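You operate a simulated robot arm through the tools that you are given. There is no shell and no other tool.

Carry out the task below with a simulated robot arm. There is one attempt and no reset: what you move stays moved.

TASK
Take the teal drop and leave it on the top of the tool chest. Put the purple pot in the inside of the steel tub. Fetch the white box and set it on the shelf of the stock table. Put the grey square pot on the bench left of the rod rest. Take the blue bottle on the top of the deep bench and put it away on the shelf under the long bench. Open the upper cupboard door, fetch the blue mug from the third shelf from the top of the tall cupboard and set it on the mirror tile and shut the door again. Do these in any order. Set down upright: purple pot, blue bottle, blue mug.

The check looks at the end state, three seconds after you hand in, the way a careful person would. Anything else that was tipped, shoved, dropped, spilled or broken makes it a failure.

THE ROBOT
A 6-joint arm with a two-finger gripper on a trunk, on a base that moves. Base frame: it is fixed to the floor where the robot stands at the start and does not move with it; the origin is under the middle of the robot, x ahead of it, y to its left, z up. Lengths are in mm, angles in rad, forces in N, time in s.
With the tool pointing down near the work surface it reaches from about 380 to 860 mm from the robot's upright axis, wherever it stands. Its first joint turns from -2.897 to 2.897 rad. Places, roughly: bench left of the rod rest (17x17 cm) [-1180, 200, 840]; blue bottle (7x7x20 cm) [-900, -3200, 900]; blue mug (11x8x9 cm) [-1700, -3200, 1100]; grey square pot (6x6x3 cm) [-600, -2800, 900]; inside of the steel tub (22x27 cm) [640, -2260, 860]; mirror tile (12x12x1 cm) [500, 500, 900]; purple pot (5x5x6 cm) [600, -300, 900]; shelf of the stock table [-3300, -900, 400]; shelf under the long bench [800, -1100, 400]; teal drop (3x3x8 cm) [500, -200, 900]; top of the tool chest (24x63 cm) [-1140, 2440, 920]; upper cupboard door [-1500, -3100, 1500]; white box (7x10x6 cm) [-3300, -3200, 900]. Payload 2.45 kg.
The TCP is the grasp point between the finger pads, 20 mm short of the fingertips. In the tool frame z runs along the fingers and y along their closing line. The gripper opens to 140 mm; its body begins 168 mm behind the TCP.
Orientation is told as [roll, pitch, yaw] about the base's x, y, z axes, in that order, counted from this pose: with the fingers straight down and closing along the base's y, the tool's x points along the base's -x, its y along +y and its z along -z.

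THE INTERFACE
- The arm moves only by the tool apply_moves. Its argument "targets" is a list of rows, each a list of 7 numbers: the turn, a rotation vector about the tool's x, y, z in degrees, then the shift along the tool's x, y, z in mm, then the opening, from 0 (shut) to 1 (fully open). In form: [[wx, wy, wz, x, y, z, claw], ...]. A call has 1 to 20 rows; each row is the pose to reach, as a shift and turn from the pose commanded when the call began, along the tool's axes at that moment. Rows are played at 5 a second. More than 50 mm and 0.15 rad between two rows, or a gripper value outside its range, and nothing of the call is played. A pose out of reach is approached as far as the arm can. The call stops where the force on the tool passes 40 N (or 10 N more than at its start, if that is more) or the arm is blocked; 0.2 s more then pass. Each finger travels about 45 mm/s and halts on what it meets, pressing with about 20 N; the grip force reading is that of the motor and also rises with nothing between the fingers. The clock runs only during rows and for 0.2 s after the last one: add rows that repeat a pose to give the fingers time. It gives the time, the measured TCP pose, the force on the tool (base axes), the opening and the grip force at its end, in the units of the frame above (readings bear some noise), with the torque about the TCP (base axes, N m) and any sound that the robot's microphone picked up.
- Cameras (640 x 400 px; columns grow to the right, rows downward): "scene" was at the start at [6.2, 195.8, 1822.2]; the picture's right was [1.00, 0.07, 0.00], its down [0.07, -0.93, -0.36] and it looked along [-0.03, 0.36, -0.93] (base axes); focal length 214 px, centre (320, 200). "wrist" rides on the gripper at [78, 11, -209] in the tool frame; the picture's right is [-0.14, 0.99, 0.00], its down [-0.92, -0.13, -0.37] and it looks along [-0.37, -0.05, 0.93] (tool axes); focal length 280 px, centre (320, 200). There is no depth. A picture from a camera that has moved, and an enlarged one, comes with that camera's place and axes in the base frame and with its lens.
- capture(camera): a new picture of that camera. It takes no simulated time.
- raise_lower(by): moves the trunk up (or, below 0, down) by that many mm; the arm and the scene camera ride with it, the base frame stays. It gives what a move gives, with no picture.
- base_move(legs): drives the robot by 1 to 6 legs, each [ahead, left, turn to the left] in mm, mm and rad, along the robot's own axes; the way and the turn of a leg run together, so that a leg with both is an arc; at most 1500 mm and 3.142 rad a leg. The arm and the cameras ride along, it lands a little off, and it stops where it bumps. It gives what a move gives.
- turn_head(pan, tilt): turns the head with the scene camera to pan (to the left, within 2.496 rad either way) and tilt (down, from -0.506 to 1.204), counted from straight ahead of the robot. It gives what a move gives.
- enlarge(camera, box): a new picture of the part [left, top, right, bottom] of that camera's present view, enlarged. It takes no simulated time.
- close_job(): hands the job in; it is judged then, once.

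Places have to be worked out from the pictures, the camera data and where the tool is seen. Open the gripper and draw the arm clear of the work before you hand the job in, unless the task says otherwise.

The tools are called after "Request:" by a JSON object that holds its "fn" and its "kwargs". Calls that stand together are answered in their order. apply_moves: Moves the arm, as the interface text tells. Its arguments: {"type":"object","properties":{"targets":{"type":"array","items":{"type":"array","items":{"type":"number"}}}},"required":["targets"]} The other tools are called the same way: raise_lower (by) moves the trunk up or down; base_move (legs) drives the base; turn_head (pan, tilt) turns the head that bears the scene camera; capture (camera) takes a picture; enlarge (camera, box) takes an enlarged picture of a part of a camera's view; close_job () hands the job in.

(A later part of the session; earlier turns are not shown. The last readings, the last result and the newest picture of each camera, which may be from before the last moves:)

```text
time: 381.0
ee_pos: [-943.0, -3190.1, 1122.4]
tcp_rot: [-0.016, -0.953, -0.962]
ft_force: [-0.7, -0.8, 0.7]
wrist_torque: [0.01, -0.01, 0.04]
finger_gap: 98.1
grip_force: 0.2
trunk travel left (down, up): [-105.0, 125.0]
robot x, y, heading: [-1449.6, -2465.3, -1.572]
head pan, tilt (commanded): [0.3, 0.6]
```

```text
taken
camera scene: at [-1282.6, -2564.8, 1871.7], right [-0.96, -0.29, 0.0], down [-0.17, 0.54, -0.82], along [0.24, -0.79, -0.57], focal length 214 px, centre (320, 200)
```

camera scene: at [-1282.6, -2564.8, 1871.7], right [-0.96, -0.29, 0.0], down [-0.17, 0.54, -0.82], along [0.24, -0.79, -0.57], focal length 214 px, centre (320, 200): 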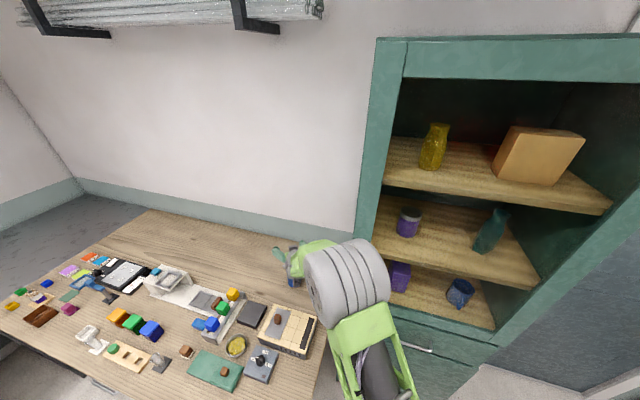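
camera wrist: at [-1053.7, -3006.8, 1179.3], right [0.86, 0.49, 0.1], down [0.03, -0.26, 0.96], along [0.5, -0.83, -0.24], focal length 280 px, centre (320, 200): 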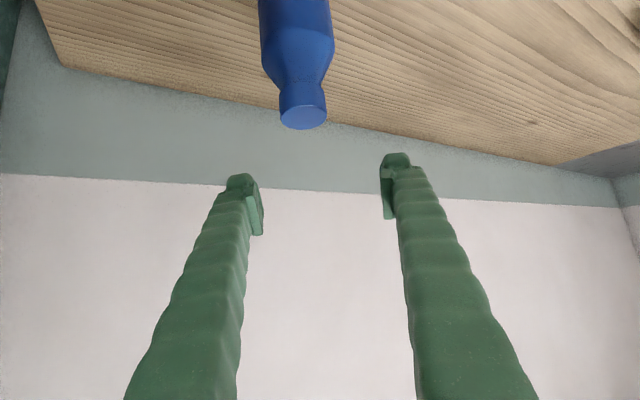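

The bottle cap is seen just below and slightly ahead; its axis is near [-941,-3206]. I'll shift 14 mm forward, 7 mm sideways, and lower halfway to check that it enters between the fingers.

Request:
{"fn": "apply_moves", "kwargs": {"targets": [[-0.9, 0, 0, -8.1, -7, 11.4, 0.75], [-0.9, 0, 0, 24.5, -7, 34.6, 0.75], [-0.9, 0, 0, 57.1, -7, 57.7, 0.75], [-0.9, 0, 0, 73.4, -7, 69.3, 0.75]]}}

Request:
{"fn": "capture", "kwargs": {"camera": "wrist"}}

```text
time: 382.0
ee_pos: [-923.6, -3187.9, 1050.7]
tcp_rot: [-0.015, -0.946, -0.962]
ft_force: [-0.2, 0.1, -0.1]
wrist_torque: [0.02, 0.01, 0.03]
finger_gap: 105.4
grip_force: 0.0
out of reach, approached as far as the arm can: row 1, 2, 3, 4
trunk travel left (down, up): [-105.0, 125.0]
robot x, y, heading: [-1452.1, -2470.5, -1.572]
head pan, tilt (commanded): [0.3, 0.6]
```

```text
taken
camera wrist: at [-1033.8, -3003.0, 1108.5], right [0.87, 0.49, 0.1], down [0.04, -0.26, 0.96], along [0.5, -0.83, -0.24], focal length 280 px, centre (320, 200)
```

wrist: 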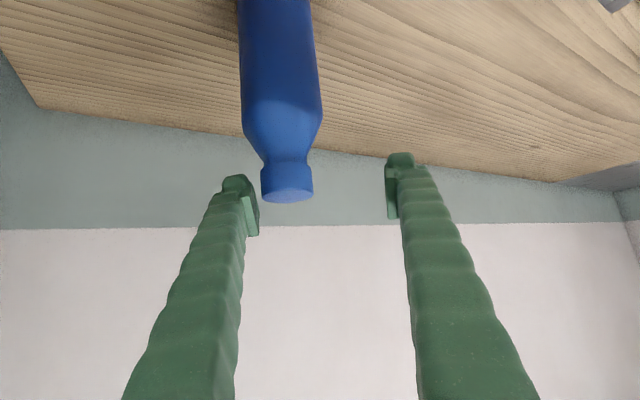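

The arm balks at this tilt when the hand points straight outward (the earlier, more sideways pose worked). I'll rise clear of the bottle and turn the hand to point more southward with a 45° tilt.

Request:
{"fn": "apply_moves", "kwargs": {"targets": [[0, 0, 0, -32.5, 0, -23.4, 0.7], [0, 0, 0, -64.9, 0, -46.8, 0.7], [4.56, 1.8, 3.88, -65.5, -4.9, -46, 0.7], [9.12, 3.6, 7.76, -66.1, -9.8, -45.2, 0.7], [13.67, 5.39, 11.64, -66.6, -14.8, -44.4, 0.7], [18.23, 7.19, 15.52, -67.2, -19.7, -43.6, 0.7], [22.79, 8.99, 19.4, -67.8, -24.6, -42.8, 0.7], [22.79, 8.99, 19.4, -67.8, -24.6, -42.8, 0.7]]}}

Request:
{"fn": "capture", "kwargs": {"camera": "wrist"}}

```text
time: 383.8
ee_pos: [-941.1, -3204.5, 1132.5]
tcp_rot: [0.003, -0.792, -1.487]
ft_force: [-0.4, 0.2, 0.4]
wrist_torque: [-0.02, 0.02, -0.01]
finger_gap: 98.2
grip_force: 0.1
trunk travel left (down, up): [-105.0, 125.0]
robot x, y, heading: [-1449.3, -2467.5, -1.573]
head pan, tilt (commanded): [0.3, 0.6]
```

```text
taken
camera wrist: at [-947.4, -3002.1, 1222.3], right [0.99, -0.01, 0.1], down [-0.1, -0.4, 0.91], along [0.03, -0.92, -0.39], focal length 280 px, centre (320, 200)
```

wrist: 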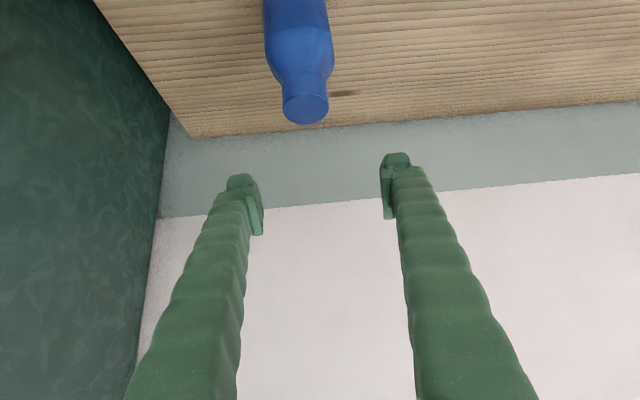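

Now the pose is as intended, right above the bottle. I'll lower halfway and check the bottle enters between the fingers.

Request:
{"fn": "apply_moves", "kwargs": {"targets": [[0, 0, 0, 25, -3, 24.6, 0.7], [0, 0, 0, 50, -3, 49, 0.7], [0, 0, 0, 78, -3, 77, 0.7]]}}

Request:
{"fn": "capture", "kwargs": {"camera": "wrist"}}

```text
time: 384.6
ee_pos: [-942.9, -3205.9, 1022.7]
tcp_rot: [0.005, -0.791, -1.486]
ft_force: [-0.3, 0.5, 0.0]
wrist_torque: [-0.03, 0.02, -0.03]
finger_gap: 98.0
grip_force: 0.1
trunk travel left (down, up): [-105.0, 125.0]
robot x, y, heading: [-1445.1, -2468.8, -1.574]
head pan, tilt (commanded): [0.3, 0.6]
```

```text
taken
camera wrist: at [-949.0, -3002.7, 1112.5], right [0.99, -0.01, 0.1], down [-0.1, -0.4, 0.91], along [0.03, -0.92, -0.39], focal length 280 px, centre (320, 200)
```

wrist: 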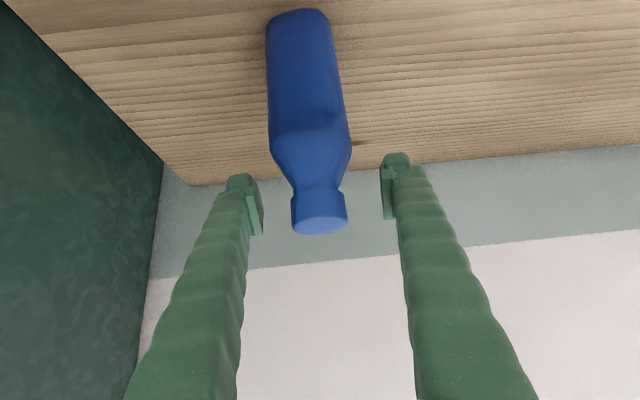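

The bottle's neck passes right through the grasp centre. I'll lower another 72 mm to the body and close gently.

Request:
{"fn": "apply_moves", "kwargs": {"targets": [[0, 0, 0, 25, -1, 24.6, 0.7], [0, 0, 0, 51.3, -1, 50.5, 0.7], [0, 0, 0, 51.3, -1, 50.5, 0.7]]}}

Request:
{"fn": "capture", "kwargs": {"camera": "wrist"}}

```text
time: 385.4
ee_pos: [-944.8, -3205.6, 950.0]
tcp_rot: [0.006, -0.792, -1.487]
ft_force: [1.2, 0.1, 0.7]
wrist_torque: [0.03, -0.02, 0.01]
finger_gap: 97.9
grip_force: 0.0
trunk travel left (down, up): [-105.0, 125.0]
robot x, y, heading: [-1451.3, -2470.5, -1.576]
head pan, tilt (commanded): [0.3, 0.6]
```

```text
taken
camera wrist: at [-951.1, -3002.2, 1040.8], right [0.99, -0.01, 0.1], down [-0.1, -0.4, 0.91], along [0.03, -0.92, -0.39], focal length 280 px, centre (320, 200)
```

wrist: 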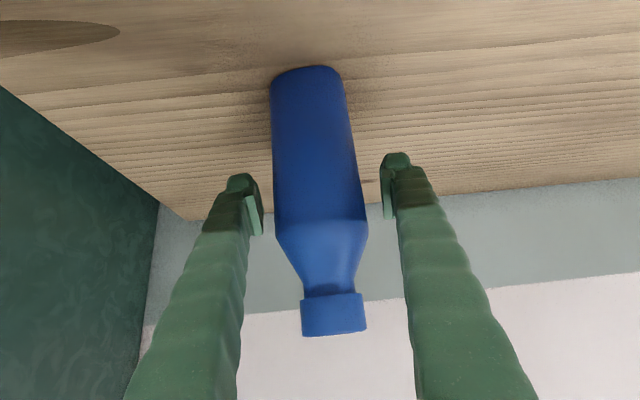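

The shoulder of the bottle is near the grasp height, so I'll go 22 mm lower onto the straight body, then close.

Request:
{"fn": "apply_moves", "kwargs": {"targets": [[0, 0, 0, 15.7, 0, 15.5, 0.7], [0, 0, 0, 15.7, 0, 15.5, 0.6], [0, 0, 0, 15.7, 0, 15.5, 0.5], [0, 0, 0, 15.7, 0, 15.5, 0.4], [0, 0, 0, 15.7, 0, 15.5, 0.35], [0, 0, 0, 15.7, 0, 15.5, 0.35], [0, 0, 0, 15.7, 0, 15.5, 0.35]]}}

Request:
{"fn": "capture", "kwargs": {"camera": "wrist"}}

```text
time: 387.0
ee_pos: [-944.9, -3206.3, 928.5]
tcp_rot: [0.005, -0.791, -1.485]
ft_force: [-2.2, -0.2, 0.7]
wrist_torque: [0.07, 0.43, 0.1]
finger_gap: 71.8
grip_force: 20.4
trunk travel left (down, up): [-105.0, 125.0]
robot x, y, heading: [-1449.8, -2468.4, -1.577]
head pan, tilt (commanded): [0.3, 0.6]
```

```text
taken
camera wrist: at [-951.3, -3002.8, 1018.9], right [0.99, -0.01, 0.1], down [-0.1, -0.4, 0.91], along [0.03, -0.92, -0.39], focal length 280 px, centre (320, 200)
```

wrist: 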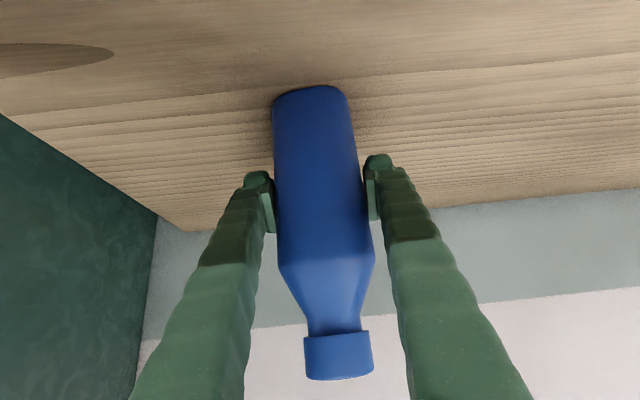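

The bottle is gripped (71.8 mm, 20 N). I'll lift it straight up, then back the base away to the north.

Request:
{"fn": "apply_moves", "kwargs": {"targets": [[0, 0, 0, -7, 0, -7, 0.35], [0, 0, 0, -35, 0, -35, 0.35], [0, 0, 0, -68, 0, -67, 0.35], [0, 0, 0, -101, 0, -100, 0.35], [0, 0, 0, -130, 0, -128.5, 0.35], [0, 0, 0, -142, 0, -141, 0.35]]}}

Request:
{"fn": "capture", "kwargs": {"camera": "wrist"}}

```text
time: 388.4
ee_pos: [-944.7, -3205.7, 1127.3]
tcp_rot: [0.002, -0.789, -1.485]
ft_force: [0.7, 0.7, -5.4]
wrist_torque: [-0.02, 0.01, 0.03]
finger_gap: 70.3
grip_force: 20.3
trunk travel left (down, up): [-105.0, 125.0]
robot x, y, heading: [-1443.5, -2469.2, -1.573]
head pan, tilt (commanded): [0.3, 0.6]
```

```text
taken
camera wrist: at [-952.3, -3002.1, 1218.9], right [0.99, -0.01, 0.1], down [-0.1, -0.4, 0.91], along [0.03, -0.92, -0.4], focal length 280 px, centre (320, 200)
```

wrist: 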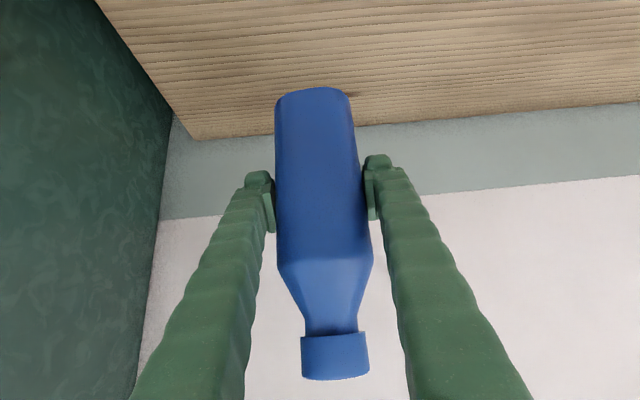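

The bottle is up (about 5 N weight). I'll back off north, turn to face the long bench, and drive toward it south of the island.

Request:
{"fn": "base_move", "kwargs": {"legs": [[-520, 0, 0], [0, 0, 1.571], [1000, 120, 0]]}}

Request:
{"fn": "capture", "kwargs": {"camera": "wrist"}}

Request:
{"fn": "turn_head", "kwargs": {"pan": 0.3, "tilt": 0.8}}

Request:
{"fn": "capture", "kwargs": {"camera": "scene"}}

```text
time: 400.1
ee_pos: [288.0, -1321.6, 1126.7]
tcp_rot: [0.004, -0.789, 0.089]
ft_force: [0.3, 0.6, -5.3]
wrist_torque: [0.04, -0.01, -0.01]
finger_gap: 70.0
grip_force: 20.3
trunk travel left (down, up): [-105.0, 125.0]
robot x, y, heading: [-443.4, -1828.4, 0.002]
head pan, tilt (commanded): [0.3, 0.6]
```

```text
taken
camera wrist: at [84.9, -1330.4, 1218.5], right [0.01, 0.99, 0.1], down [0.4, -0.09, 0.91], along [0.92, 0.03, -0.4], focal length 280 px, centre (320, 200)
```

wrist: 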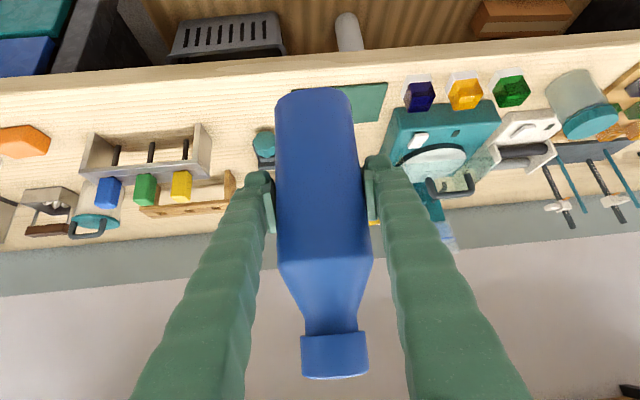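

```text
time: 400.8
ee_pos: [287.1, -1322.0, 1126.1]
tcp_rot: [0.003, -0.789, 0.088]
ft_force: [0.4, 0.3, -5.1]
wrist_torque: [0.05, 0.0, 0.01]
finger_gap: 70.2
grip_force: 19.5
trunk travel left (down, up): [-105.0, 125.0]
robot x, y, heading: [-452.6, -1826.6, 0.003]
head pan, tilt (commanded): [0.3, 0.799]
```

```text
taken
camera scene: at [-359.8, -1663.4, 1854.9], right [0.3, -0.96, 0.0], down [-0.68, -0.21, -0.7], along [0.67, 0.21, -0.72], focal length 214 px, centre (320, 200)
```

scene: 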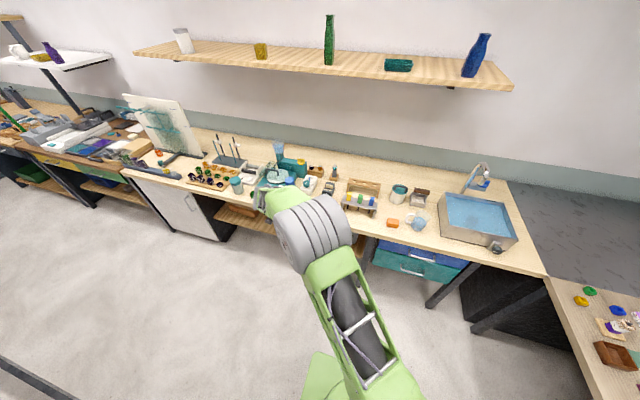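

The bottle is in front of the long bench. I'll lower the trunk and then the arm in stages, watching the reach.

Request:
{"fn": "raise_lower", "kwargs": {"by": -100}}

Request:
{"fn": "apply_moves", "kwargs": {"targets": [[0, 0, 0, 31.9, 0, 31.7, 0.35], [0, 0, 0, 63.9, 0, 63.4, 0.35], [0, 0, 0, 95.8, 0, 95.1, 0.35], [0, 0, 0, 127.7, 0, 126.8, 0.35], [0, 0, 0, 159.7, 0, 158.5, 0.35], [0, 0, 0, 191.6, 0, 190.2, 0.35]]}}

Request:
{"fn": "capture", "kwargs": {"camera": "wrist"}}

```text
time: 402.1
ee_pos: [286.9, -1322.3, 1028.6]
tcp_rot: [0.004, -0.791, 0.09]
ft_force: [0.0, 0.2, -5.0]
wrist_torque: [0.02, -0.03, 0.02]
finger_gap: 69.9
grip_force: 19.3
trunk travel left (down, up): [-5.0, 225.0]
robot x, y, heading: [-446.7, -1830.4, -0.0]
head pan, tilt (commanded): [0.3, 0.799]
```

```text
time: 403.5
ee_pos: [289.4, -1319.8, 758.4]
tcp_rot: [0.005, -0.791, 0.087]
ft_force: [-0.2, 1.7, -5.7]
wrist_torque: [-0.03, 0.05, -0.05]
finger_gap: 70.1
grip_force: 20.0
trunk travel left (down, up): [-5.0, 225.0]
robot x, y, heading: [-445.2, -1826.3, -0.002]
head pan, tilt (commanded): [0.3, 0.799]
```

```text
taken
camera wrist: at [86.0, -1328.7, 848.7], right [0.01, 0.99, 0.1], down [0.4, -0.1, 0.91], along [0.92, 0.04, -0.39], focal length 280 px, centre (320, 200)
```

wrist: 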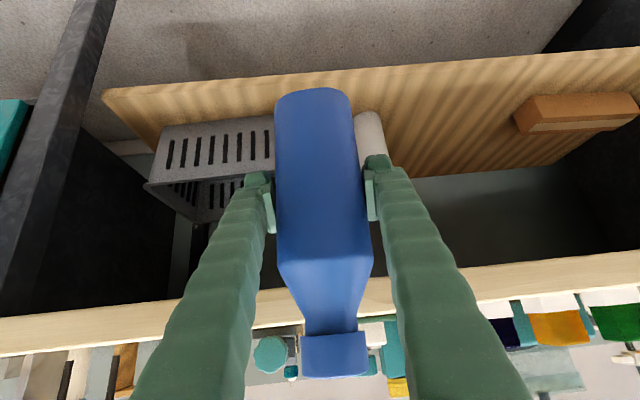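

I can see the shelf well: a basket at left, a standing white cylinder near [650,-1160], and a wide free stretch up to the brown box. I'll lower further to shelf height.

Request:
{"fn": "apply_moves", "kwargs": {"targets": [[0, 0, 0, 30, 0, 29.8, 0.35], [0, 0, 0, 60, 0, 59.6, 0.35], [0, 0, 0, 90, 0, 89.4, 0.35], [0, 0, 0, 120, 0, 119, 0.35], [0, 0, 0, 150, 0, 149, 0.35], [0, 0, 0, 176, 0, 175, 0.35]]}}

Request:
{"fn": "capture", "kwargs": {"camera": "wrist"}}

Request:
{"fn": "capture", "kwargs": {"camera": "scene"}}

```text
time: 404.9
ee_pos: [288.1, -1321.0, 509.1]
tcp_rot: [0.005, -0.791, 0.089]
ft_force: [1.1, 0.2, -4.3]
wrist_torque: [-0.1, 0.21, -0.1]
finger_gap: 69.9
grip_force: 20.0
trunk travel left (down, up): [-5.0, 225.0]
robot x, y, heading: [-446.2, -1828.6, -0.0]
head pan, tilt (commanded): [0.3, 0.799]
```

```text
taken
camera wrist: at [85.3, -1328.9, 600.4], right [0.01, 0.99, 0.1], down [0.4, -0.09, 0.91], along [0.92, 0.03, -0.39], focal length 280 px, centre (320, 200)
```

wrist: 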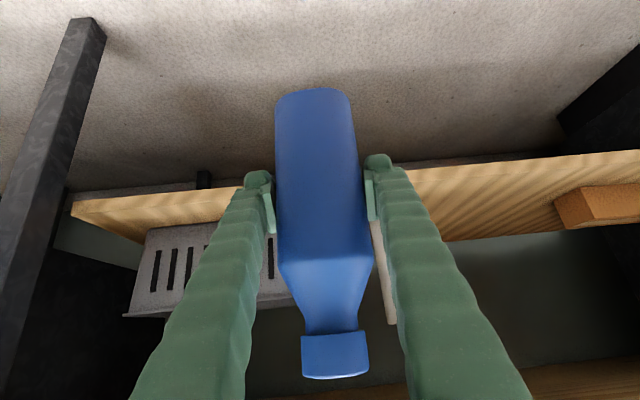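

```text
taken
camera scene: at [-359.8, -1663.5, 1754.8], right [0.3, -0.96, 0.0], down [-0.69, -0.21, -0.7], along [0.67, 0.21, -0.72], focal length 214 px, centre (320, 200)
```

scene: 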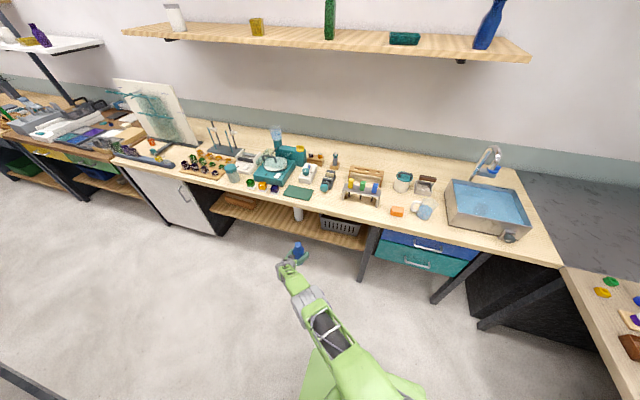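

Bottle bottom is about 28 mm above the shelf level. I'll drive ahead so the bottle goes in under the bench, in front of the basket and cylinder.

Request:
{"fn": "base_move", "kwargs": {"legs": [[255, 0, 0]]}}

Request:
{"fn": "capture", "kwargs": {"camera": "wrist"}}

Request:
{"fn": "capture", "kwargs": {"camera": "scene"}}

```text
time: 406.8
ee_pos: [545.5, -1321.8, 510.2]
tcp_rot: [0.003, -0.788, 0.088]
ft_force: [0.2, 0.8, -4.1]
wrist_torque: [-0.03, 0.0, -0.01]
finger_gap: 69.7
grip_force: 20.2
trunk travel left (down, up): [-5.0, 225.0]
robot x, y, heading: [-187.8, -1828.2, 0.0]
head pan, tilt (commanded): [0.3, 0.799]
```

```text
taken
camera wrist: at [342.4, -1329.5, 600.1], right [0.01, 0.99, 0.1], down [0.4, -0.09, 0.91], along [0.92, 0.03, -0.4], focal length 280 px, centre (320, 200)
```

wrist: 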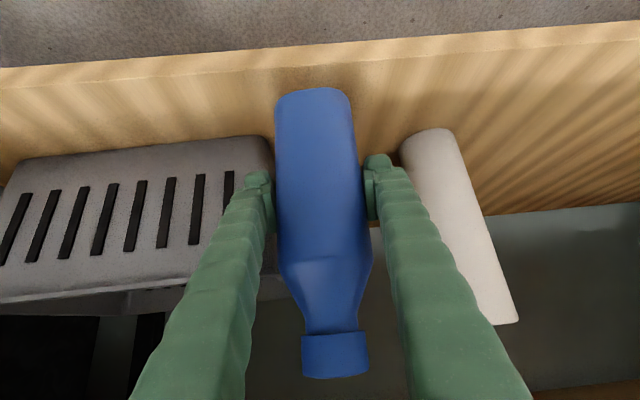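

```text
taken
camera scene: at [-102.5, -1663.4, 1754.8], right [0.3, -0.96, 0.0], down [-0.69, -0.21, -0.7], along [0.67, 0.21, -0.72], focal length 214 px, centre (320, 200)
```

scene: 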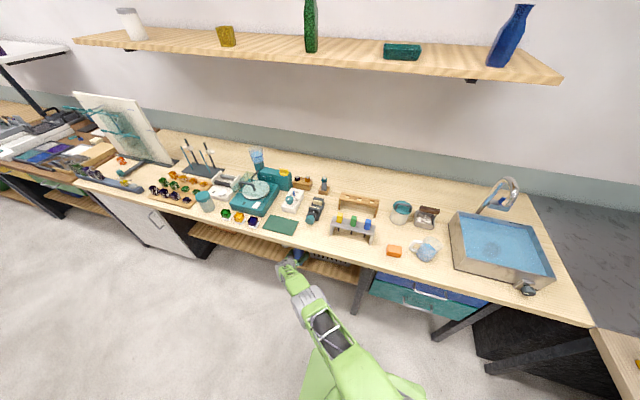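

The bottle is just over the shelf's front part, between basket and cylinder. I'll slide north past the front of the cylinder to the wide free stretch.

Request:
{"fn": "base_move", "kwargs": {"legs": [[0, 345, 0]]}}

Request:
{"fn": "capture", "kwargs": {"camera": "wrist"}}

```text
time: 410.4
ee_pos: [544.4, -976.5, 509.8]
tcp_rot: [0.003, -0.791, 0.089]
ft_force: [0.5, 0.1, -5.2]
wrist_torque: [0.01, -0.03, 0.0]
finger_gap: 69.8
grip_force: 20.4
trunk travel left (down, up): [-5.0, 225.0]
robot x, y, heading: [-191.2, -1483.8, -0.003]
head pan, tilt (commanded): [0.3, 0.799]
```

```text
taken
camera wrist: at [342.4, -985.1, 600.1], right [0.01, 0.99, 0.1], down [0.4, -0.09, 0.91], along [0.92, 0.03, -0.4], focal length 280 px, centre (320, 200)
```

wrist: 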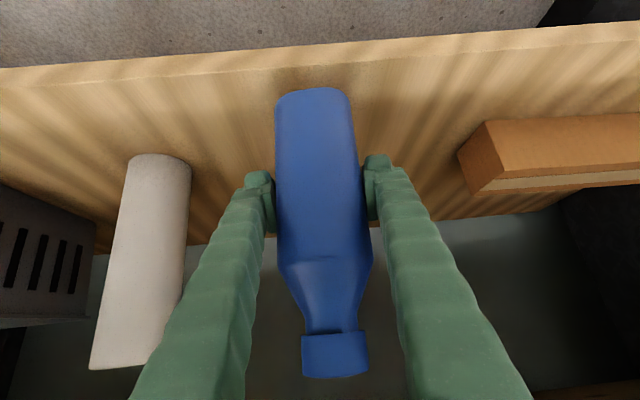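

There's ample room here. I'll advance 40 mm more so the bottle stands well behind the shelf's front edge.

Request:
{"fn": "base_move", "kwargs": {"legs": [[40, 0, 0]]}}

Request:
{"fn": "apply_moves", "kwargs": {"targets": [[0, 0, 0, 5, 0, 5, 0.35], [0, 0, 0, 10, 0, 10, 0.35]]}}

Request:
{"fn": "capture", "kwargs": {"camera": "wrist"}}

```text
time: 411.3
ee_pos: [584.1, -976.6, 508.5]
tcp_rot: [0.005, -0.788, 0.088]
ft_force: [-0.4, -0.1, -5.0]
wrist_torque: [-0.01, -0.03, -0.02]
finger_gap: 70.0
grip_force: 19.9
trunk travel left (down, up): [-5.0, 225.0]
robot x, y, heading: [-151.3, -1482.5, -0.006]
head pan, tilt (commanded): [0.3, 0.799]
```

```text
time: 411.9
ee_pos: [584.4, -976.4, 501.4]
tcp_rot: [0.003, -0.788, 0.089]
ft_force: [0.1, -0.3, -5.5]
wrist_torque: [0.02, -0.03, 0.02]
finger_gap: 70.0
grip_force: 19.9
out of reach, approached as far as the arm can: row 2
trunk travel left (down, up): [-5.0, 225.0]
robot x, y, heading: [-149.5, -1483.4, -0.001]
head pan, tilt (commanded): [0.3, 0.799]
```

```text
taken
camera wrist: at [381.7, -985.7, 592.8], right [0.01, 0.99, 0.1], down [0.4, -0.09, 0.91], along [0.92, 0.03, -0.4], focal length 280 px, centre (320, 200)
```

wrist: 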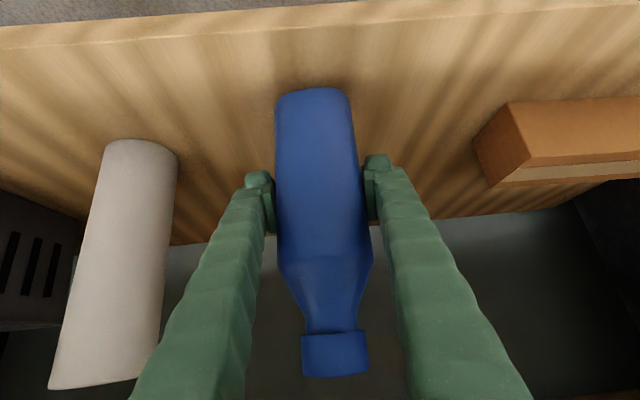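

The arm reaches its limit just before the shelf at this extension. I'll pull the hand back 55 mm and advance the base by the same amount to shorten the reach.

Request:
{"fn": "apply_moves", "kwargs": {"targets": [[0, 0, 0, 19, 0, -19.5, 0.35], [0, 0, 0, 38.8, 0, -39, 0.35]]}}

Request:
{"fn": "base_move", "kwargs": {"legs": [[55, 0, 0]]}}

Request:
{"fn": "apply_moves", "kwargs": {"targets": [[0, 0, 0, 4, 0, 4, 0.35], [0, 0, 0, 8, 0, 8, 0.35]]}}

```text
time: 412.5
ee_pos: [529.7, -982.8, 500.6]
tcp_rot: [0.004, -0.789, 0.088]
ft_force: [0.8, 0.2, -4.9]
wrist_torque: [0.0, -0.07, 0.03]
finger_gap: 70.0
grip_force: 19.8
trunk travel left (down, up): [-5.0, 225.0]
robot x, y, heading: [-150.7, -1484.9, 0.005]
head pan, tilt (commanded): [0.3, 0.799]
```

```text
time: 413.4
ee_pos: [583.6, -983.4, 500.3]
tcp_rot: [0.003, -0.788, 0.089]
ft_force: [-0.2, 0.7, -4.3]
wrist_torque: [-0.01, 0.03, 0.01]
finger_gap: 70.5
grip_force: 20.1
trunk travel left (down, up): [-5.0, 225.0]
robot x, y, heading: [-95.9, -1482.8, 0.001]
head pan, tilt (commanded): [0.3, 0.799]
```

```text
time: 414.0
ee_pos: [584.6, -982.3, 490.5]
tcp_rot: [0.004, -0.788, 0.087]
ft_force: [0.1, 0.6, -5.9]
wrist_torque: [0.04, -0.03, -0.03]
finger_gap: 70.3
grip_force: 20.2
trunk travel left (down, up): [-5.0, 225.0]
robot x, y, heading: [-98.0, -1485.4, 0.002]
head pan, tilt (commanded): [0.3, 0.799]
```

That works: z 490 reached without trouble. I'll continue down in small steps feeling for the shelf.

Request:
{"fn": "apply_moves", "kwargs": {"targets": [[0, 0, 0, 2, 0, 2, 0.35], [0, 0, 0, 4, 0, 4, 0.35]]}}

Request:
{"fn": "apply_moves", "kwargs": {"targets": [[0, 0, 0, 1.5, 0, 1.5, 0.35], [0, 0, 0, 3, 0, 3, 0.35]]}}

Request:
{"fn": "apply_moves", "kwargs": {"targets": [[0, 0, 0, 1.5, 0, 1.5, 0.35], [0, 0, 0, 3, 0, 3, 0.35]]}}

```text
time: 414.6
ee_pos: [583.6, -983.4, 484.1]
tcp_rot: [0.002, -0.789, 0.088]
ft_force: [-0.2, -0.8, -6.0]
wrist_torque: [-0.01, -0.05, 0.01]
finger_gap: 69.9
grip_force: 20.0
trunk travel left (down, up): [-5.0, 225.0]
robot x, y, heading: [-98.6, -1483.3, -0.002]
head pan, tilt (commanded): [0.3, 0.799]
```

```text
time: 415.2
ee_pos: [583.5, -983.1, 480.5]
tcp_rot: [0.005, -0.789, 0.09]
ft_force: [0.1, 0.2, -3.5]
wrist_torque: [-0.06, 0.0, -0.04]
finger_gap: 70.3
grip_force: 20.1
trunk travel left (down, up): [-5.0, 225.0]
robot x, y, heading: [-94.8, -1484.5, 0.002]
head pan, tilt (commanded): [0.3, 0.799]
```

```text
time: 415.8
ee_pos: [585.1, -980.8, 480.0]
tcp_rot: [0.006, -0.791, 0.09]
ft_force: [-2.1, 1.9, 11.9]
wrist_torque: [-0.29, -0.34, -0.04]
finger_gap: 70.0
grip_force: 20.2
trunk travel left (down, up): [-5.0, 225.0]
robot x, y, heading: [-95.0, -1484.3, -0.003]
head pan, tilt (commanded): [0.3, 0.799]
```

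The bottle has met the shelf (force changed by about 17 N at z 480). I'll ease off 1.5 mm and open slowly.

Request:
{"fn": "apply_moves", "kwargs": {"targets": [[0, 0, 0, -1, 0, -1, 0.35], [0, 0, 0, -1, 0, -1, 0.45], [0, 0, 0, -1, 0, -1, 0.52], [0, 0, 0, -1, 0, -1, 0.6], [0, 0, 0, -1, 0, -1, 0.68], [0, 0, 0, -1, 0, -1, 0.7], [0, 0, 0, -1, 0, -1, 0.7]]}}

Request:
{"fn": "capture", "kwargs": {"camera": "wrist"}}

```text
time: 417.4
ee_pos: [584.6, -983.0, 477.9]
tcp_rot: [0.003, -0.787, 0.09]
ft_force: [0.2, -0.5, -0.2]
wrist_torque: [-0.05, 0.0, 0.0]
finger_gap: 97.9
grip_force: 0.0
trunk travel left (down, up): [-5.0, 225.0]
robot x, y, heading: [-99.1, -1481.6, 0.0]
head pan, tilt (commanded): [0.3, 0.799]
```

```text
taken
camera wrist: at [381.5, -991.1, 568.3], right [0.01, 0.99, 0.1], down [0.4, -0.09, 0.91], along [0.92, 0.03, -0.4], focal length 280 px, centre (320, 200)
```

wrist: 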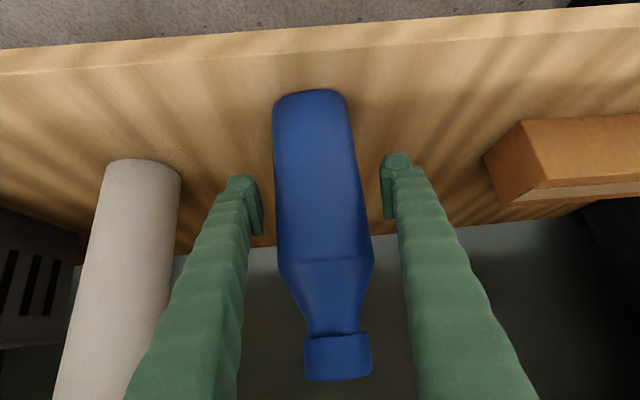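

The bottle stands upright and released. I'll back the hand straight off horizontally, then the base.

Request:
{"fn": "apply_moves", "kwargs": {"targets": [[0, 0, 0, 0, -4, 0, 0.7], [0, 0, 0, 21, -4, -21, 0.7], [0, 0, 0, 42, -4, -42, 0.7], [0, 0, 0, 64, -4, -64, 0.7]]}}

Request:
{"fn": "base_move", "kwargs": {"legs": [[-230, 0, 0]]}}

Request:
{"fn": "capture", "kwargs": {"camera": "wrist"}}

```text
time: 418.4
ee_pos: [494.0, -994.8, 477.7]
tcp_rot: [0.005, -0.79, 0.088]
ft_force: [0.2, -0.2, 0.3]
wrist_torque: [-0.01, -0.03, 0.01]
finger_gap: 98.0
grip_force: 0.1
trunk travel left (down, up): [-5.0, 225.0]
robot x, y, heading: [-93.7, -1483.3, -0.001]
head pan, tilt (commanded): [0.3, 0.799]
```

```text
time: 420.1
ee_pos: [266.0, -994.5, 476.9]
tcp_rot: [0.005, -0.787, 0.087]
ft_force: [-0.4, -0.2, -0.1]
wrist_torque: [0.01, -0.03, -0.01]
finger_gap: 98.0
grip_force: 0.0
trunk travel left (down, up): [-5.0, 225.0]
robot x, y, heading: [-325.2, -1482.2, 0.003]
head pan, tilt (commanded): [0.3, 0.799]
```

```text
taken
camera wrist: at [62.4, -1003.4, 568.2], right [0.01, 0.99, 0.1], down [0.4, -0.09, 0.91], along [0.92, 0.03, -0.4], focal length 280 px, centre (320, 200)
```

wrist: 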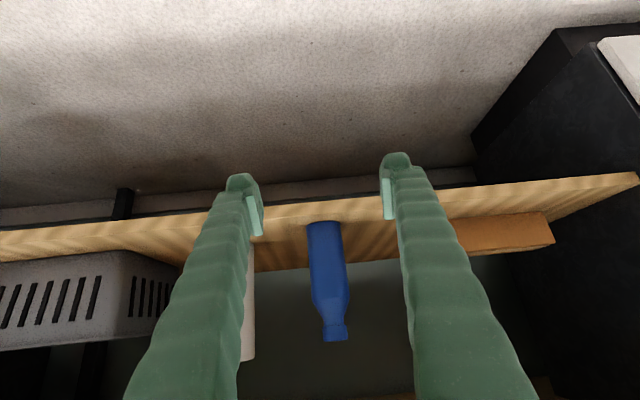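

The bottle is standing neatly on the shelf between the cylinder and brown box. Now for the mug: I'll raise the trunk and arm to carrying height first.

Request:
{"fn": "raise_lower", "kwargs": {"by": 100}}

Request:
{"fn": "apply_moves", "kwargs": {"targets": [[0, 0, 0, -31.9, 0, -31.8, 0.6], [0, 0, 0, -63.8, 0, -63.6, 0.5], [0, 0, 0, -95.7, 0, -95.4, 0.4], [0, 0, 0, -127.6, 0, -127.2, 0.4], [0, 0, 0, -159.5, 0, -159, 0.4], [0, 0, 0, -191.4, 0, -190.8, 0.4], [0, 0, 0, -223.3, 0, -222.6, 0.4], [0, 0, 0, -255.2, 0, -254.4, 0.4], [0, 0, 0, -287, 0, -286, 0.4], [0, 0, 0, -319, 0, -318, 0.4], [0, 0, 0, -351, 0, -350, 0.4], [0, 0, 0, -383, 0, -382, 0.4]]}}

Request:
{"fn": "turn_head", "kwargs": {"pan": -1.9, "tilt": 0.45}}

Request:
{"fn": "capture", "kwargs": {"camera": "scene"}}

```text
time: 421.5
ee_pos: [264.3, -995.0, 576.5]
tcp_rot: [0.004, -0.79, 0.091]
ft_force: [-0.7, 0.2, -0.1]
wrist_torque: [-0.02, 0.01, 0.01]
finger_gap: 97.8
grip_force: 0.1
trunk travel left (down, up): [-105.0, 125.0]
robot x, y, heading: [-324.4, -1481.2, -0.0]
head pan, tilt (commanded): [0.3, 0.799]
```

```text
time: 424.1
ee_pos: [262.9, -996.4, 1117.1]
tcp_rot: [0.004, -0.789, 0.087]
ft_force: [-0.1, 0.3, -0.2]
wrist_torque: [-0.01, 0.01, 0.03]
finger_gap: 56.1
grip_force: 0.0
trunk travel left (down, up): [-105.0, 125.0]
robot x, y, heading: [-325.5, -1483.5, -0.005]
head pan, tilt (commanded): [0.3, 0.799]
```

```text
time: 426.1
ee_pos: [264.1, -995.8, 1117.6]
tcp_rot: [0.003, -0.788, 0.087]
ft_force: [0.8, 1.1, -0.1]
wrist_torque: [-0.05, -0.01, 0.03]
finger_gap: 55.9
grip_force: 0.1
trunk travel left (down, up): [-105.0, 125.0]
robot x, y, heading: [-324.4, -1483.1, -0.002]
head pan, tilt (commanded): [-1.901, 0.45]
```

```text
taken
camera scene: at [-344.7, -1430.1, 1885.3], right [-0.95, 0.32, 0.0], down [0.14, 0.41, -0.9], along [-0.29, -0.85, -0.44], focal length 214 px, centre (320, 200)
```

scene: 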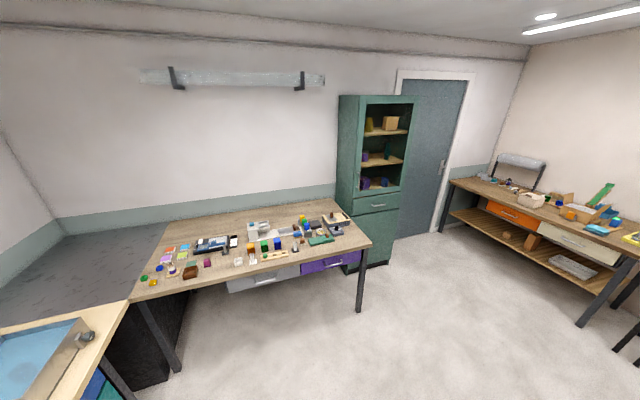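

Everything looks undisturbed. I'll drive to the open area in front of the cupboard and turn to face it.

Request:
{"fn": "base_move", "kwargs": {"legs": [[0, -500, 0], [-1390, 0, 0], [0, 0, -1.571]]}}

Request:
{"fn": "turn_head", "kwargs": {"pan": 0.1, "tilt": 0.5}}

Request:
{"fn": "capture", "kwargs": {"camera": "scene"}}

Request:
{"fn": "capture", "kwargs": {"camera": "wrist"}}

```text
time: 441.4
ee_pos: [-1213.1, -2570.1, 1118.1]
tcp_rot: [0.005, -0.79, -1.467]
ft_force: [0.0, -0.7, 0.4]
wrist_torque: [0.0, -0.02, -0.01]
finger_gap: 55.9
grip_force: 0.0
trunk travel left (down, up): [-105.0, 125.0]
robot x, y, heading: [-1710.6, -1986.1, -1.552]
head pan, tilt (commanded): [-1.901, 0.45]
```

```text
time: 443.3
ee_pos: [-1212.9, -2569.2, 1118.0]
tcp_rot: [0.004, -0.789, -1.468]
ft_force: [0.2, -0.9, 0.8]
wrist_torque: [0.0, 0.0, 0.01]
finger_gap: 56.0
grip_force: 0.0
trunk travel left (down, up): [-105.0, 125.0]
robot x, y, heading: [-1708.4, -1985.2, -1.557]
head pan, tilt (commanded): [0.099, 0.499]
```

```text
taken
camera scene: at [-1558.3, -2085.2, 1880.9], right [-0.99, -0.11, 0.0], down [-0.05, 0.48, -0.88], along [0.1, -0.87, -0.48], focal length 214 px, centre (320, 200)
```

scene: 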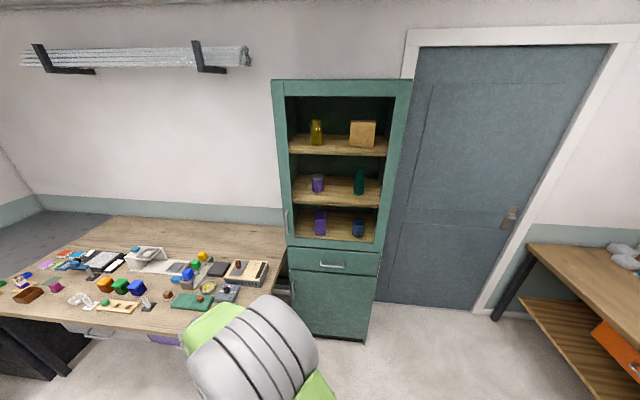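

```text
taken
camera wrist: at [-1223.4, -2366.3, 1208.6], right [0.99, 0.01, 0.1], down [-0.09, -0.4, 0.91], along [0.05, -0.92, -0.4], focal length 280 px, centre (320, 200)
```

wrist: 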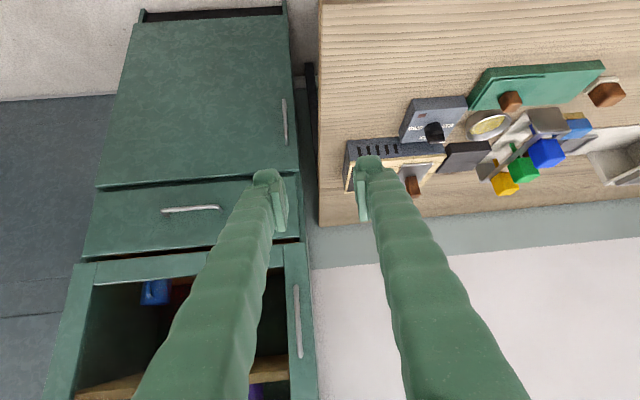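

A straight-on view of the cupboard. I'll enlarge it for the door frame, handle and mug.

Request:
{"fn": "enlarge", "kwargs": {"camera": "scene", "box": [250, 70, 430, 260]}}

Request:
{"fn": "enlarge", "kwargs": {"camera": "scene", "box": [270, 170, 400, 260]}}

Request:
{"fn": "enlarge", "kwargs": {"camera": "wrist", "box": [40, 230, 340, 400]}}

```text
2.11 times, centred on (340, 165) of scene
camera zoom: at [-1558.3, -2085.2, 1880.9], right [-0.99, -0.11, 0.0], down [-0.05, 0.48, -0.88], along [0.1, -0.87, -0.48], focal length 452 px, centre (278, 274)
```

zoom: 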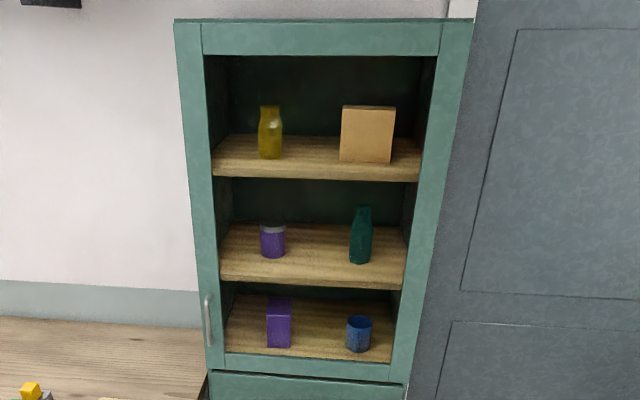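

```text
4.44 times, centred on (335, 215) of scene
camera zoom: at [-1558.3, -2085.2, 1880.9], right [-0.99, -0.11, 0.0], down [-0.05, 0.48, -0.88], along [0.1, -0.87, -0.48], focal length 953 px, centre (253, 133)
```

zoom: 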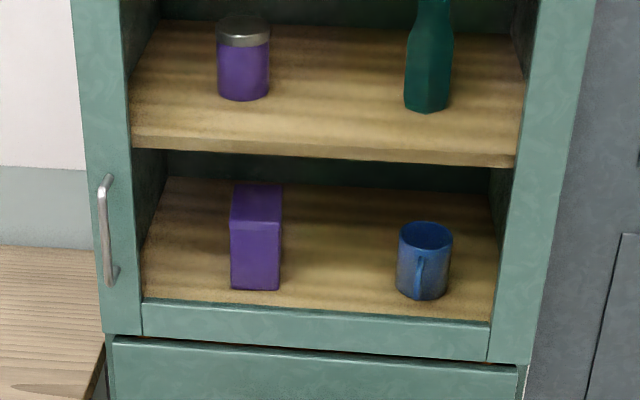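

```text
2.13 times, centred on (190, 315) of wrist
camera zoom: at [-1223.4, -2366.3, 1208.6], right [0.99, 0.01, 0.1], down [-0.09, -0.4, 0.91], along [0.05, -0.92, -0.4], focal length 598 px, centre (597, -45)
```

zoom: 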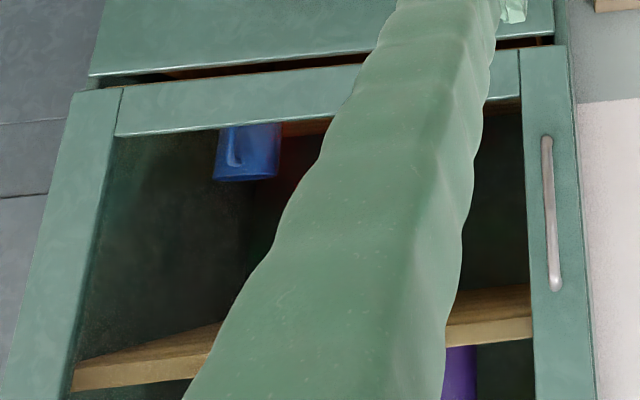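

The handle is a vertical bar centred near [-1264,-3042,1200] (z 1125–1277); the mug sits at about [-1668,-3168] with its handle toward the front. I'll set the hand at handle height and in line with it, still well short.

Request:
{"fn": "apply_moves", "kwargs": {"targets": [[0.84, 0, 0.83, -38.5, -14.9, 15.5, 0.4], [1.68, 0, 1.66, -77, -29.8, 31, 0.4], [2.51, 0, 2.5, -115.4, -44.7, 46.4, 0.4], [3.35, 0, 3.33, -154, -59.6, 61.8, 0.4], [4.19, 0, 4.16, -192.4, -74.5, 77.3, 0.4], [4.19, 0, 4.16, -192.4, -74.5, 77.3, 0.4]]}}

Request:
{"fn": "base_move", "kwargs": {"legs": [[140, 0, -0.014]]}}

Request:
{"fn": "capture", "kwargs": {"camera": "wrist"}}

Request:
{"fn": "capture", "kwargs": {"camera": "scene"}}

```text
time: 444.7
ee_pos: [-1268.2, -2766.5, 1199.4]
tcp_rot: [0.004, -0.789, -1.571]
ft_force: [0.7, -0.1, 0.1]
wrist_torque: [-0.01, -0.03, 0.01]
finger_gap: 56.1
grip_force: 0.0
trunk travel left (down, up): [-105.0, 125.0]
robot x, y, heading: [-1707.2, -1986.2, -1.556]
head pan, tilt (commanded): [0.099, 0.499]
```

```text
time: 446.0
ee_pos: [-1278.6, -2911.6, 1197.9]
tcp_rot: [0.001, -0.786, -1.585]
ft_force: [-0.3, -0.3, -0.4]
wrist_torque: [0.04, 0.03, 0.03]
finger_gap: 56.1
grip_force: 0.1
trunk travel left (down, up): [-105.0, 125.0]
robot x, y, heading: [-1708.7, -2130.1, -1.574]
head pan, tilt (commanded): [0.099, 0.499]
```

```text
taken
camera wrist: at [-1263.9, -2710.2, 1289.4], right [0.99, -0.11, 0.1], down [-0.13, -0.39, 0.91], along [-0.06, -0.92, -0.4], focal length 280 px, centre (320, 200)
```

wrist: 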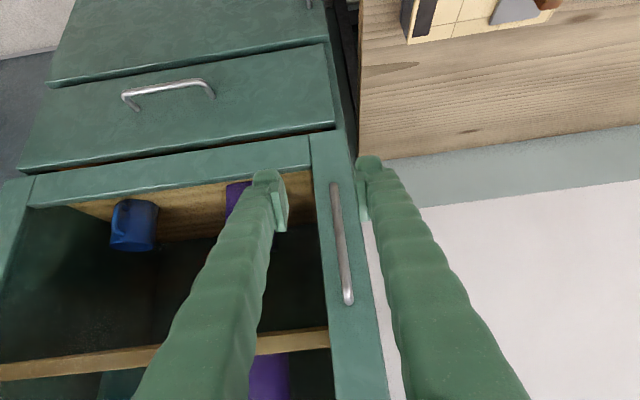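

```text
taken
camera scene: at [-1558.6, -2228.2, 1880.7], right [-0.99, -0.1, 0.0], down [-0.05, 0.48, -0.88], along [0.09, -0.87, -0.48], focal length 214 px, centre (320, 200)
```

scene: 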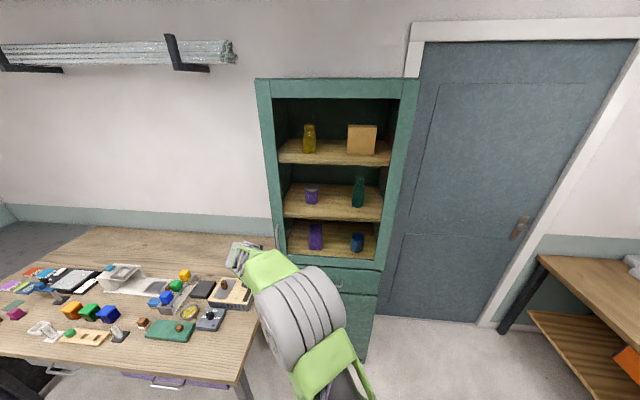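

The bar appears at about x -1265, y -3042, mid z 1206; I'm 14 mm off sideways. I'll correct that and drive closer, leaving the last few centimetres to the arm.

Request:
{"fn": "apply_moves", "kwargs": {"targets": [[0, 0, 0, 0, 14, 0, 0.45], [0, 0, 0, 0, 14, 0, 0.45]]}}

Request:
{"fn": "base_move", "kwargs": {"legs": [[80, 0, 0]]}}

Request:
{"fn": "capture", "kwargs": {"camera": "wrist"}}

```text
time: 446.6
ee_pos: [-1263.6, -2912.3, 1198.3]
tcp_rot: [0.004, -0.789, -1.586]
ft_force: [-0.8, 0.0, 0.8]
wrist_torque: [-0.01, 0.02, -0.03]
finger_gap: 63.2
grip_force: 0.0
trunk travel left (down, up): [-105.0, 125.0]
robot x, y, heading: [-1707.9, -2122.6, -1.575]
head pan, tilt (commanded): [0.099, 0.499]
```

```text
time: 447.7
ee_pos: [-1263.5, -2992.7, 1198.3]
tcp_rot: [0.003, -0.786, -1.586]
ft_force: [-0.2, -1.0, -0.4]
wrist_torque: [-0.01, 0.0, -0.04]
finger_gap: 63.0
grip_force: 0.0
trunk travel left (down, up): [-105.0, 125.0]
robot x, y, heading: [-1708.0, -2207.7, -1.569]
head pan, tilt (commanded): [0.099, 0.499]
```

```text
taken
camera wrist: at [-1250.0, -2790.2, 1289.2], right [0.99, -0.11, 0.1], down [-0.13, -0.39, 0.91], along [-0.06, -0.92, -0.4], focal length 280 px, centre (320, 200)
```

wrist: 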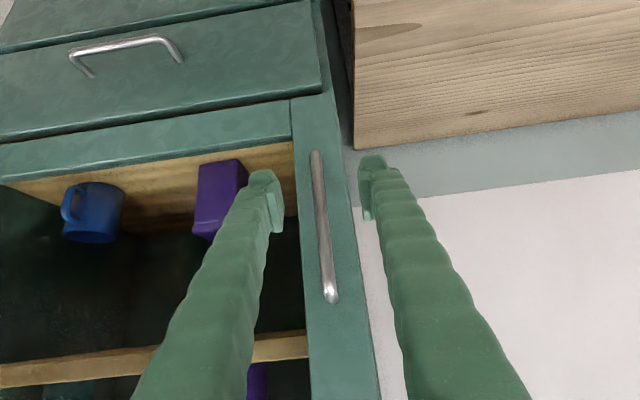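

The bar is centred between the fingers, about 48 mm ahead. I'll advance and close on it.

Request:
{"fn": "apply_moves", "kwargs": {"targets": [[0, 0, 0, -16, 0, 16, 0.45], [0, 0, 0, -33, 0, 33.3, 0.45], [0, 0, 0, -33, 0, 33.3, 0.3], [0, 0, 0, -33, 0, 33.3, 0.15], [0, 0, 0, -33, 0, 33.3, 0.0], [0, 0, 0, -33, 0, 33.3, 0.0], [0, 0, 0, -33, 0, 33.3, 0.0]]}}

Request:
{"fn": "capture", "kwargs": {"camera": "wrist"}}

```text
time: 449.3
ee_pos: [-1267.1, -3039.5, 1197.8]
tcp_rot: [0.002, -0.787, -1.587]
ft_force: [-10.2, 0.0, -1.8]
wrist_torque: [0.08, 0.19, 0.04]
finger_gap: 8.7
grip_force: 36.3
trunk travel left (down, up): [-105.0, 125.0]
robot x, y, heading: [-1707.4, -2204.6, -1.571]
head pan, tilt (commanded): [0.099, 0.499]
```

```text
taken
camera wrist: at [-1252.7, -2836.1, 1289.5], right [0.99, -0.11, 0.1], down [-0.13, -0.39, 0.91], along [-0.06, -0.92, -0.4], focal length 280 px, centre (320, 200)
```

wrist: 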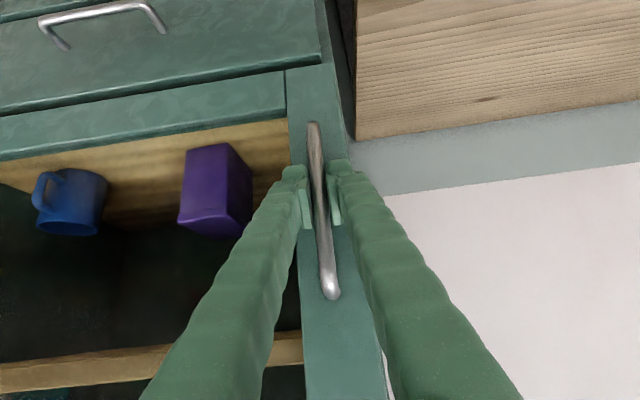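

The bar is gripped. I'll ease the slight side load and try a first small pull with the arm to feel how the door gives.

Request:
{"fn": "apply_moves", "kwargs": {"targets": [[0, 0, 0, 0, -1.5, 0, 0.0], [0, 0, 0, 5.6, -1.5, -5.7, 0.0], [0, 0, 0, 11.3, -1.8, -11.3, 0.0], [0, 0, 0, 17, -2, -17, 0.0], [0, 0, 0, 22.6, -2.3, -22.7, 0.0]]}}

Request:
{"fn": "capture", "kwargs": {"camera": "wrist"}}

```text
time: 450.5
ee_pos: [-1271.1, -3006.0, 1197.9]
tcp_rot: [0.002, -0.788, -1.586]
ft_force: [-18.7, -2.7, -3.2]
wrist_torque: [0.11, 0.31, 0.08]
finger_gap: 8.2
grip_force: 35.4
trunk travel left (down, up): [-105.0, 125.0]
robot x, y, heading: [-1707.8, -2205.7, -1.574]
head pan, tilt (commanded): [0.099, 0.499]
```

```text
taken
camera wrist: at [-1255.9, -2804.6, 1289.5], right [0.99, -0.11, 0.1], down [-0.13, -0.39, 0.91], along [-0.06, -0.92, -0.4], focal length 280 px, centre (320, 200)
```

wrist: 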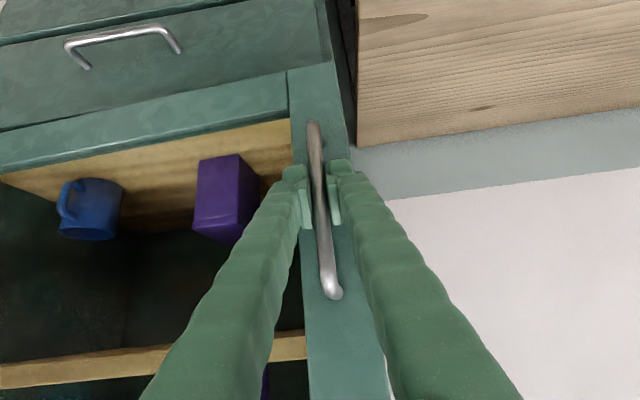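

The door is swinging; the side force shows the handle wants to go more toward -x as expected from the hinge on the right. I'll follow the arc further.

Request:
{"fn": "apply_moves", "kwargs": {"targets": [[0, 0, 0, 0, -3, 0, 0.0], [0, 0, 0, 10, -6, -10, 0.0], [0, 0, 0, 20, -8.5, -20, 0.0], [0, 0, 0, 30, -11.5, -30, 0.0], [0, 0, 0, 40, -15, -40, 0.0]]}}

```text
time: 451.7
ee_pos: [-1280.4, -2948.9, 1197.0]
tcp_rot: [0.004, -0.787, -1.587]
ft_force: [-9.9, -1.9, -4.3]
wrist_torque: [0.45, 0.2, 0.06]
finger_gap: 7.8
grip_force: 35.3
trunk travel left (down, up): [-105.0, 125.0]
robot x, y, heading: [-1712.2, -2206.1, -1.569]
head pan, tilt (commanded): [0.099, 0.499]
```

The door follows well (about 10° open). Continuing along the arc to about 20°.

Request:
{"fn": "apply_moves", "kwargs": {"targets": [[0, 0, 0, 8, -4, -8, 0.0], [0, 0, 0, 16.2, -8.5, -16.3, 0.0], [0, 0, 0, 24, -12, -24, 0.0], [0, 0, 0, 32.2, -16.2, -32.3, 0.0], [0, 0, 0, 40, -20, -40, 0.0], [0, 0, 0, 48, -24.6, -48.1, 0.0], [0, 0, 0, 56, -29.5, -56, 0.0], [0, 0, 0, 63.1, -34, -63.3, 0.0]]}}

Request:
{"fn": "capture", "kwargs": {"camera": "wrist"}}

Request:
{"fn": "capture", "kwargs": {"camera": "scene"}}

```text
time: 453.5
ee_pos: [-1310.9, -2859.3, 1198.2]
tcp_rot: [0.004, -0.79, -1.584]
ft_force: [5.0, 3.3, -3.2]
wrist_torque: [0.26, -0.1, -0.11]
finger_gap: 7.2
grip_force: 34.9
trunk travel left (down, up): [-105.0, 125.0]
robot x, y, heading: [-1706.0, -2205.3, -1.568]
head pan, tilt (commanded): [0.099, 0.499]
```

```text
taken
camera wrist: at [-1298.4, -2656.2, 1289.4], right [0.99, -0.11, 0.1], down [-0.13, -0.39, 0.91], along [-0.06, -0.92, -0.4], focal length 280 px, centre (320, 200)
```

wrist: 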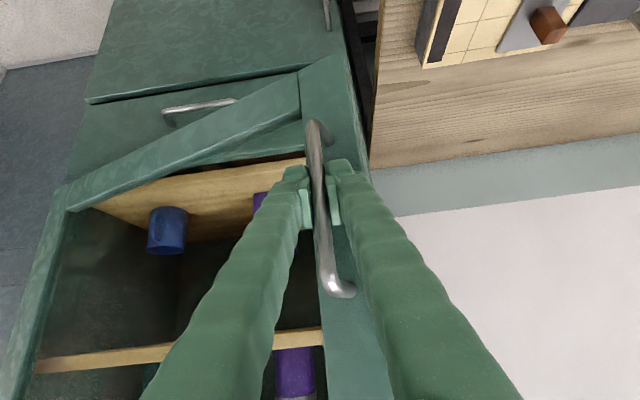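

```text
taken
camera scene: at [-1557.6, -2305.7, 1880.8], right [-0.99, -0.1, 0.0], down [-0.05, 0.48, -0.88], along [0.09, -0.87, -0.48], focal length 214 px, centre (320, 200)
```

scene: 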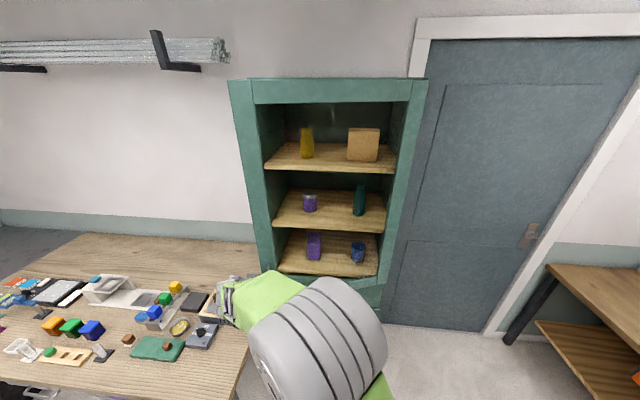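

About 20° open. I'll pull further by backing the base along the arc in short legs.

Request:
{"fn": "base_move", "kwargs": {"legs": [[-22, -10, 0], [-22, -12, 0], [-20, -12, 0], [-20, -13, 0]]}}

Request:
{"fn": "capture", "kwargs": {"camera": "wrist"}}

```text
time: 455.5
ee_pos: [-1358.6, -2774.4, 1198.3]
tcp_rot: [0.003, -0.79, -1.585]
ft_force: [8.4, 6.4, -4.3]
wrist_torque: [0.04, -0.05, 0.03]
finger_gap: 7.1
grip_force: 35.2
trunk travel left (down, up): [-105.0, 125.0]
robot x, y, heading: [-1755.6, -2121.4, -1.571]
head pan, tilt (commanded): [0.099, 0.499]
```

```text
taken
camera wrist: at [-1345.5, -2571.6, 1289.4], right [0.99, -0.11, 0.1], down [-0.13, -0.39, 0.91], along [-0.06, -0.92, -0.4], focal length 280 px, centre (320, 200)
```

wrist: 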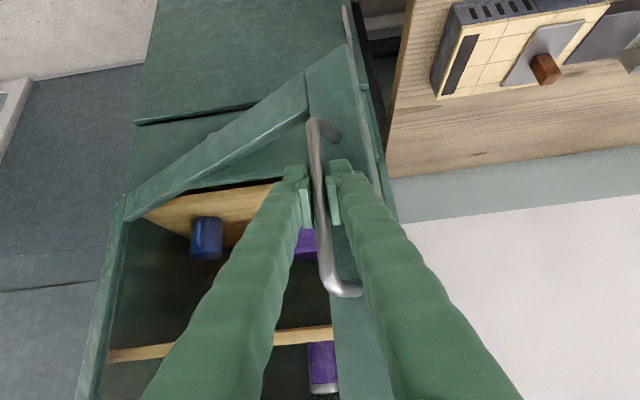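

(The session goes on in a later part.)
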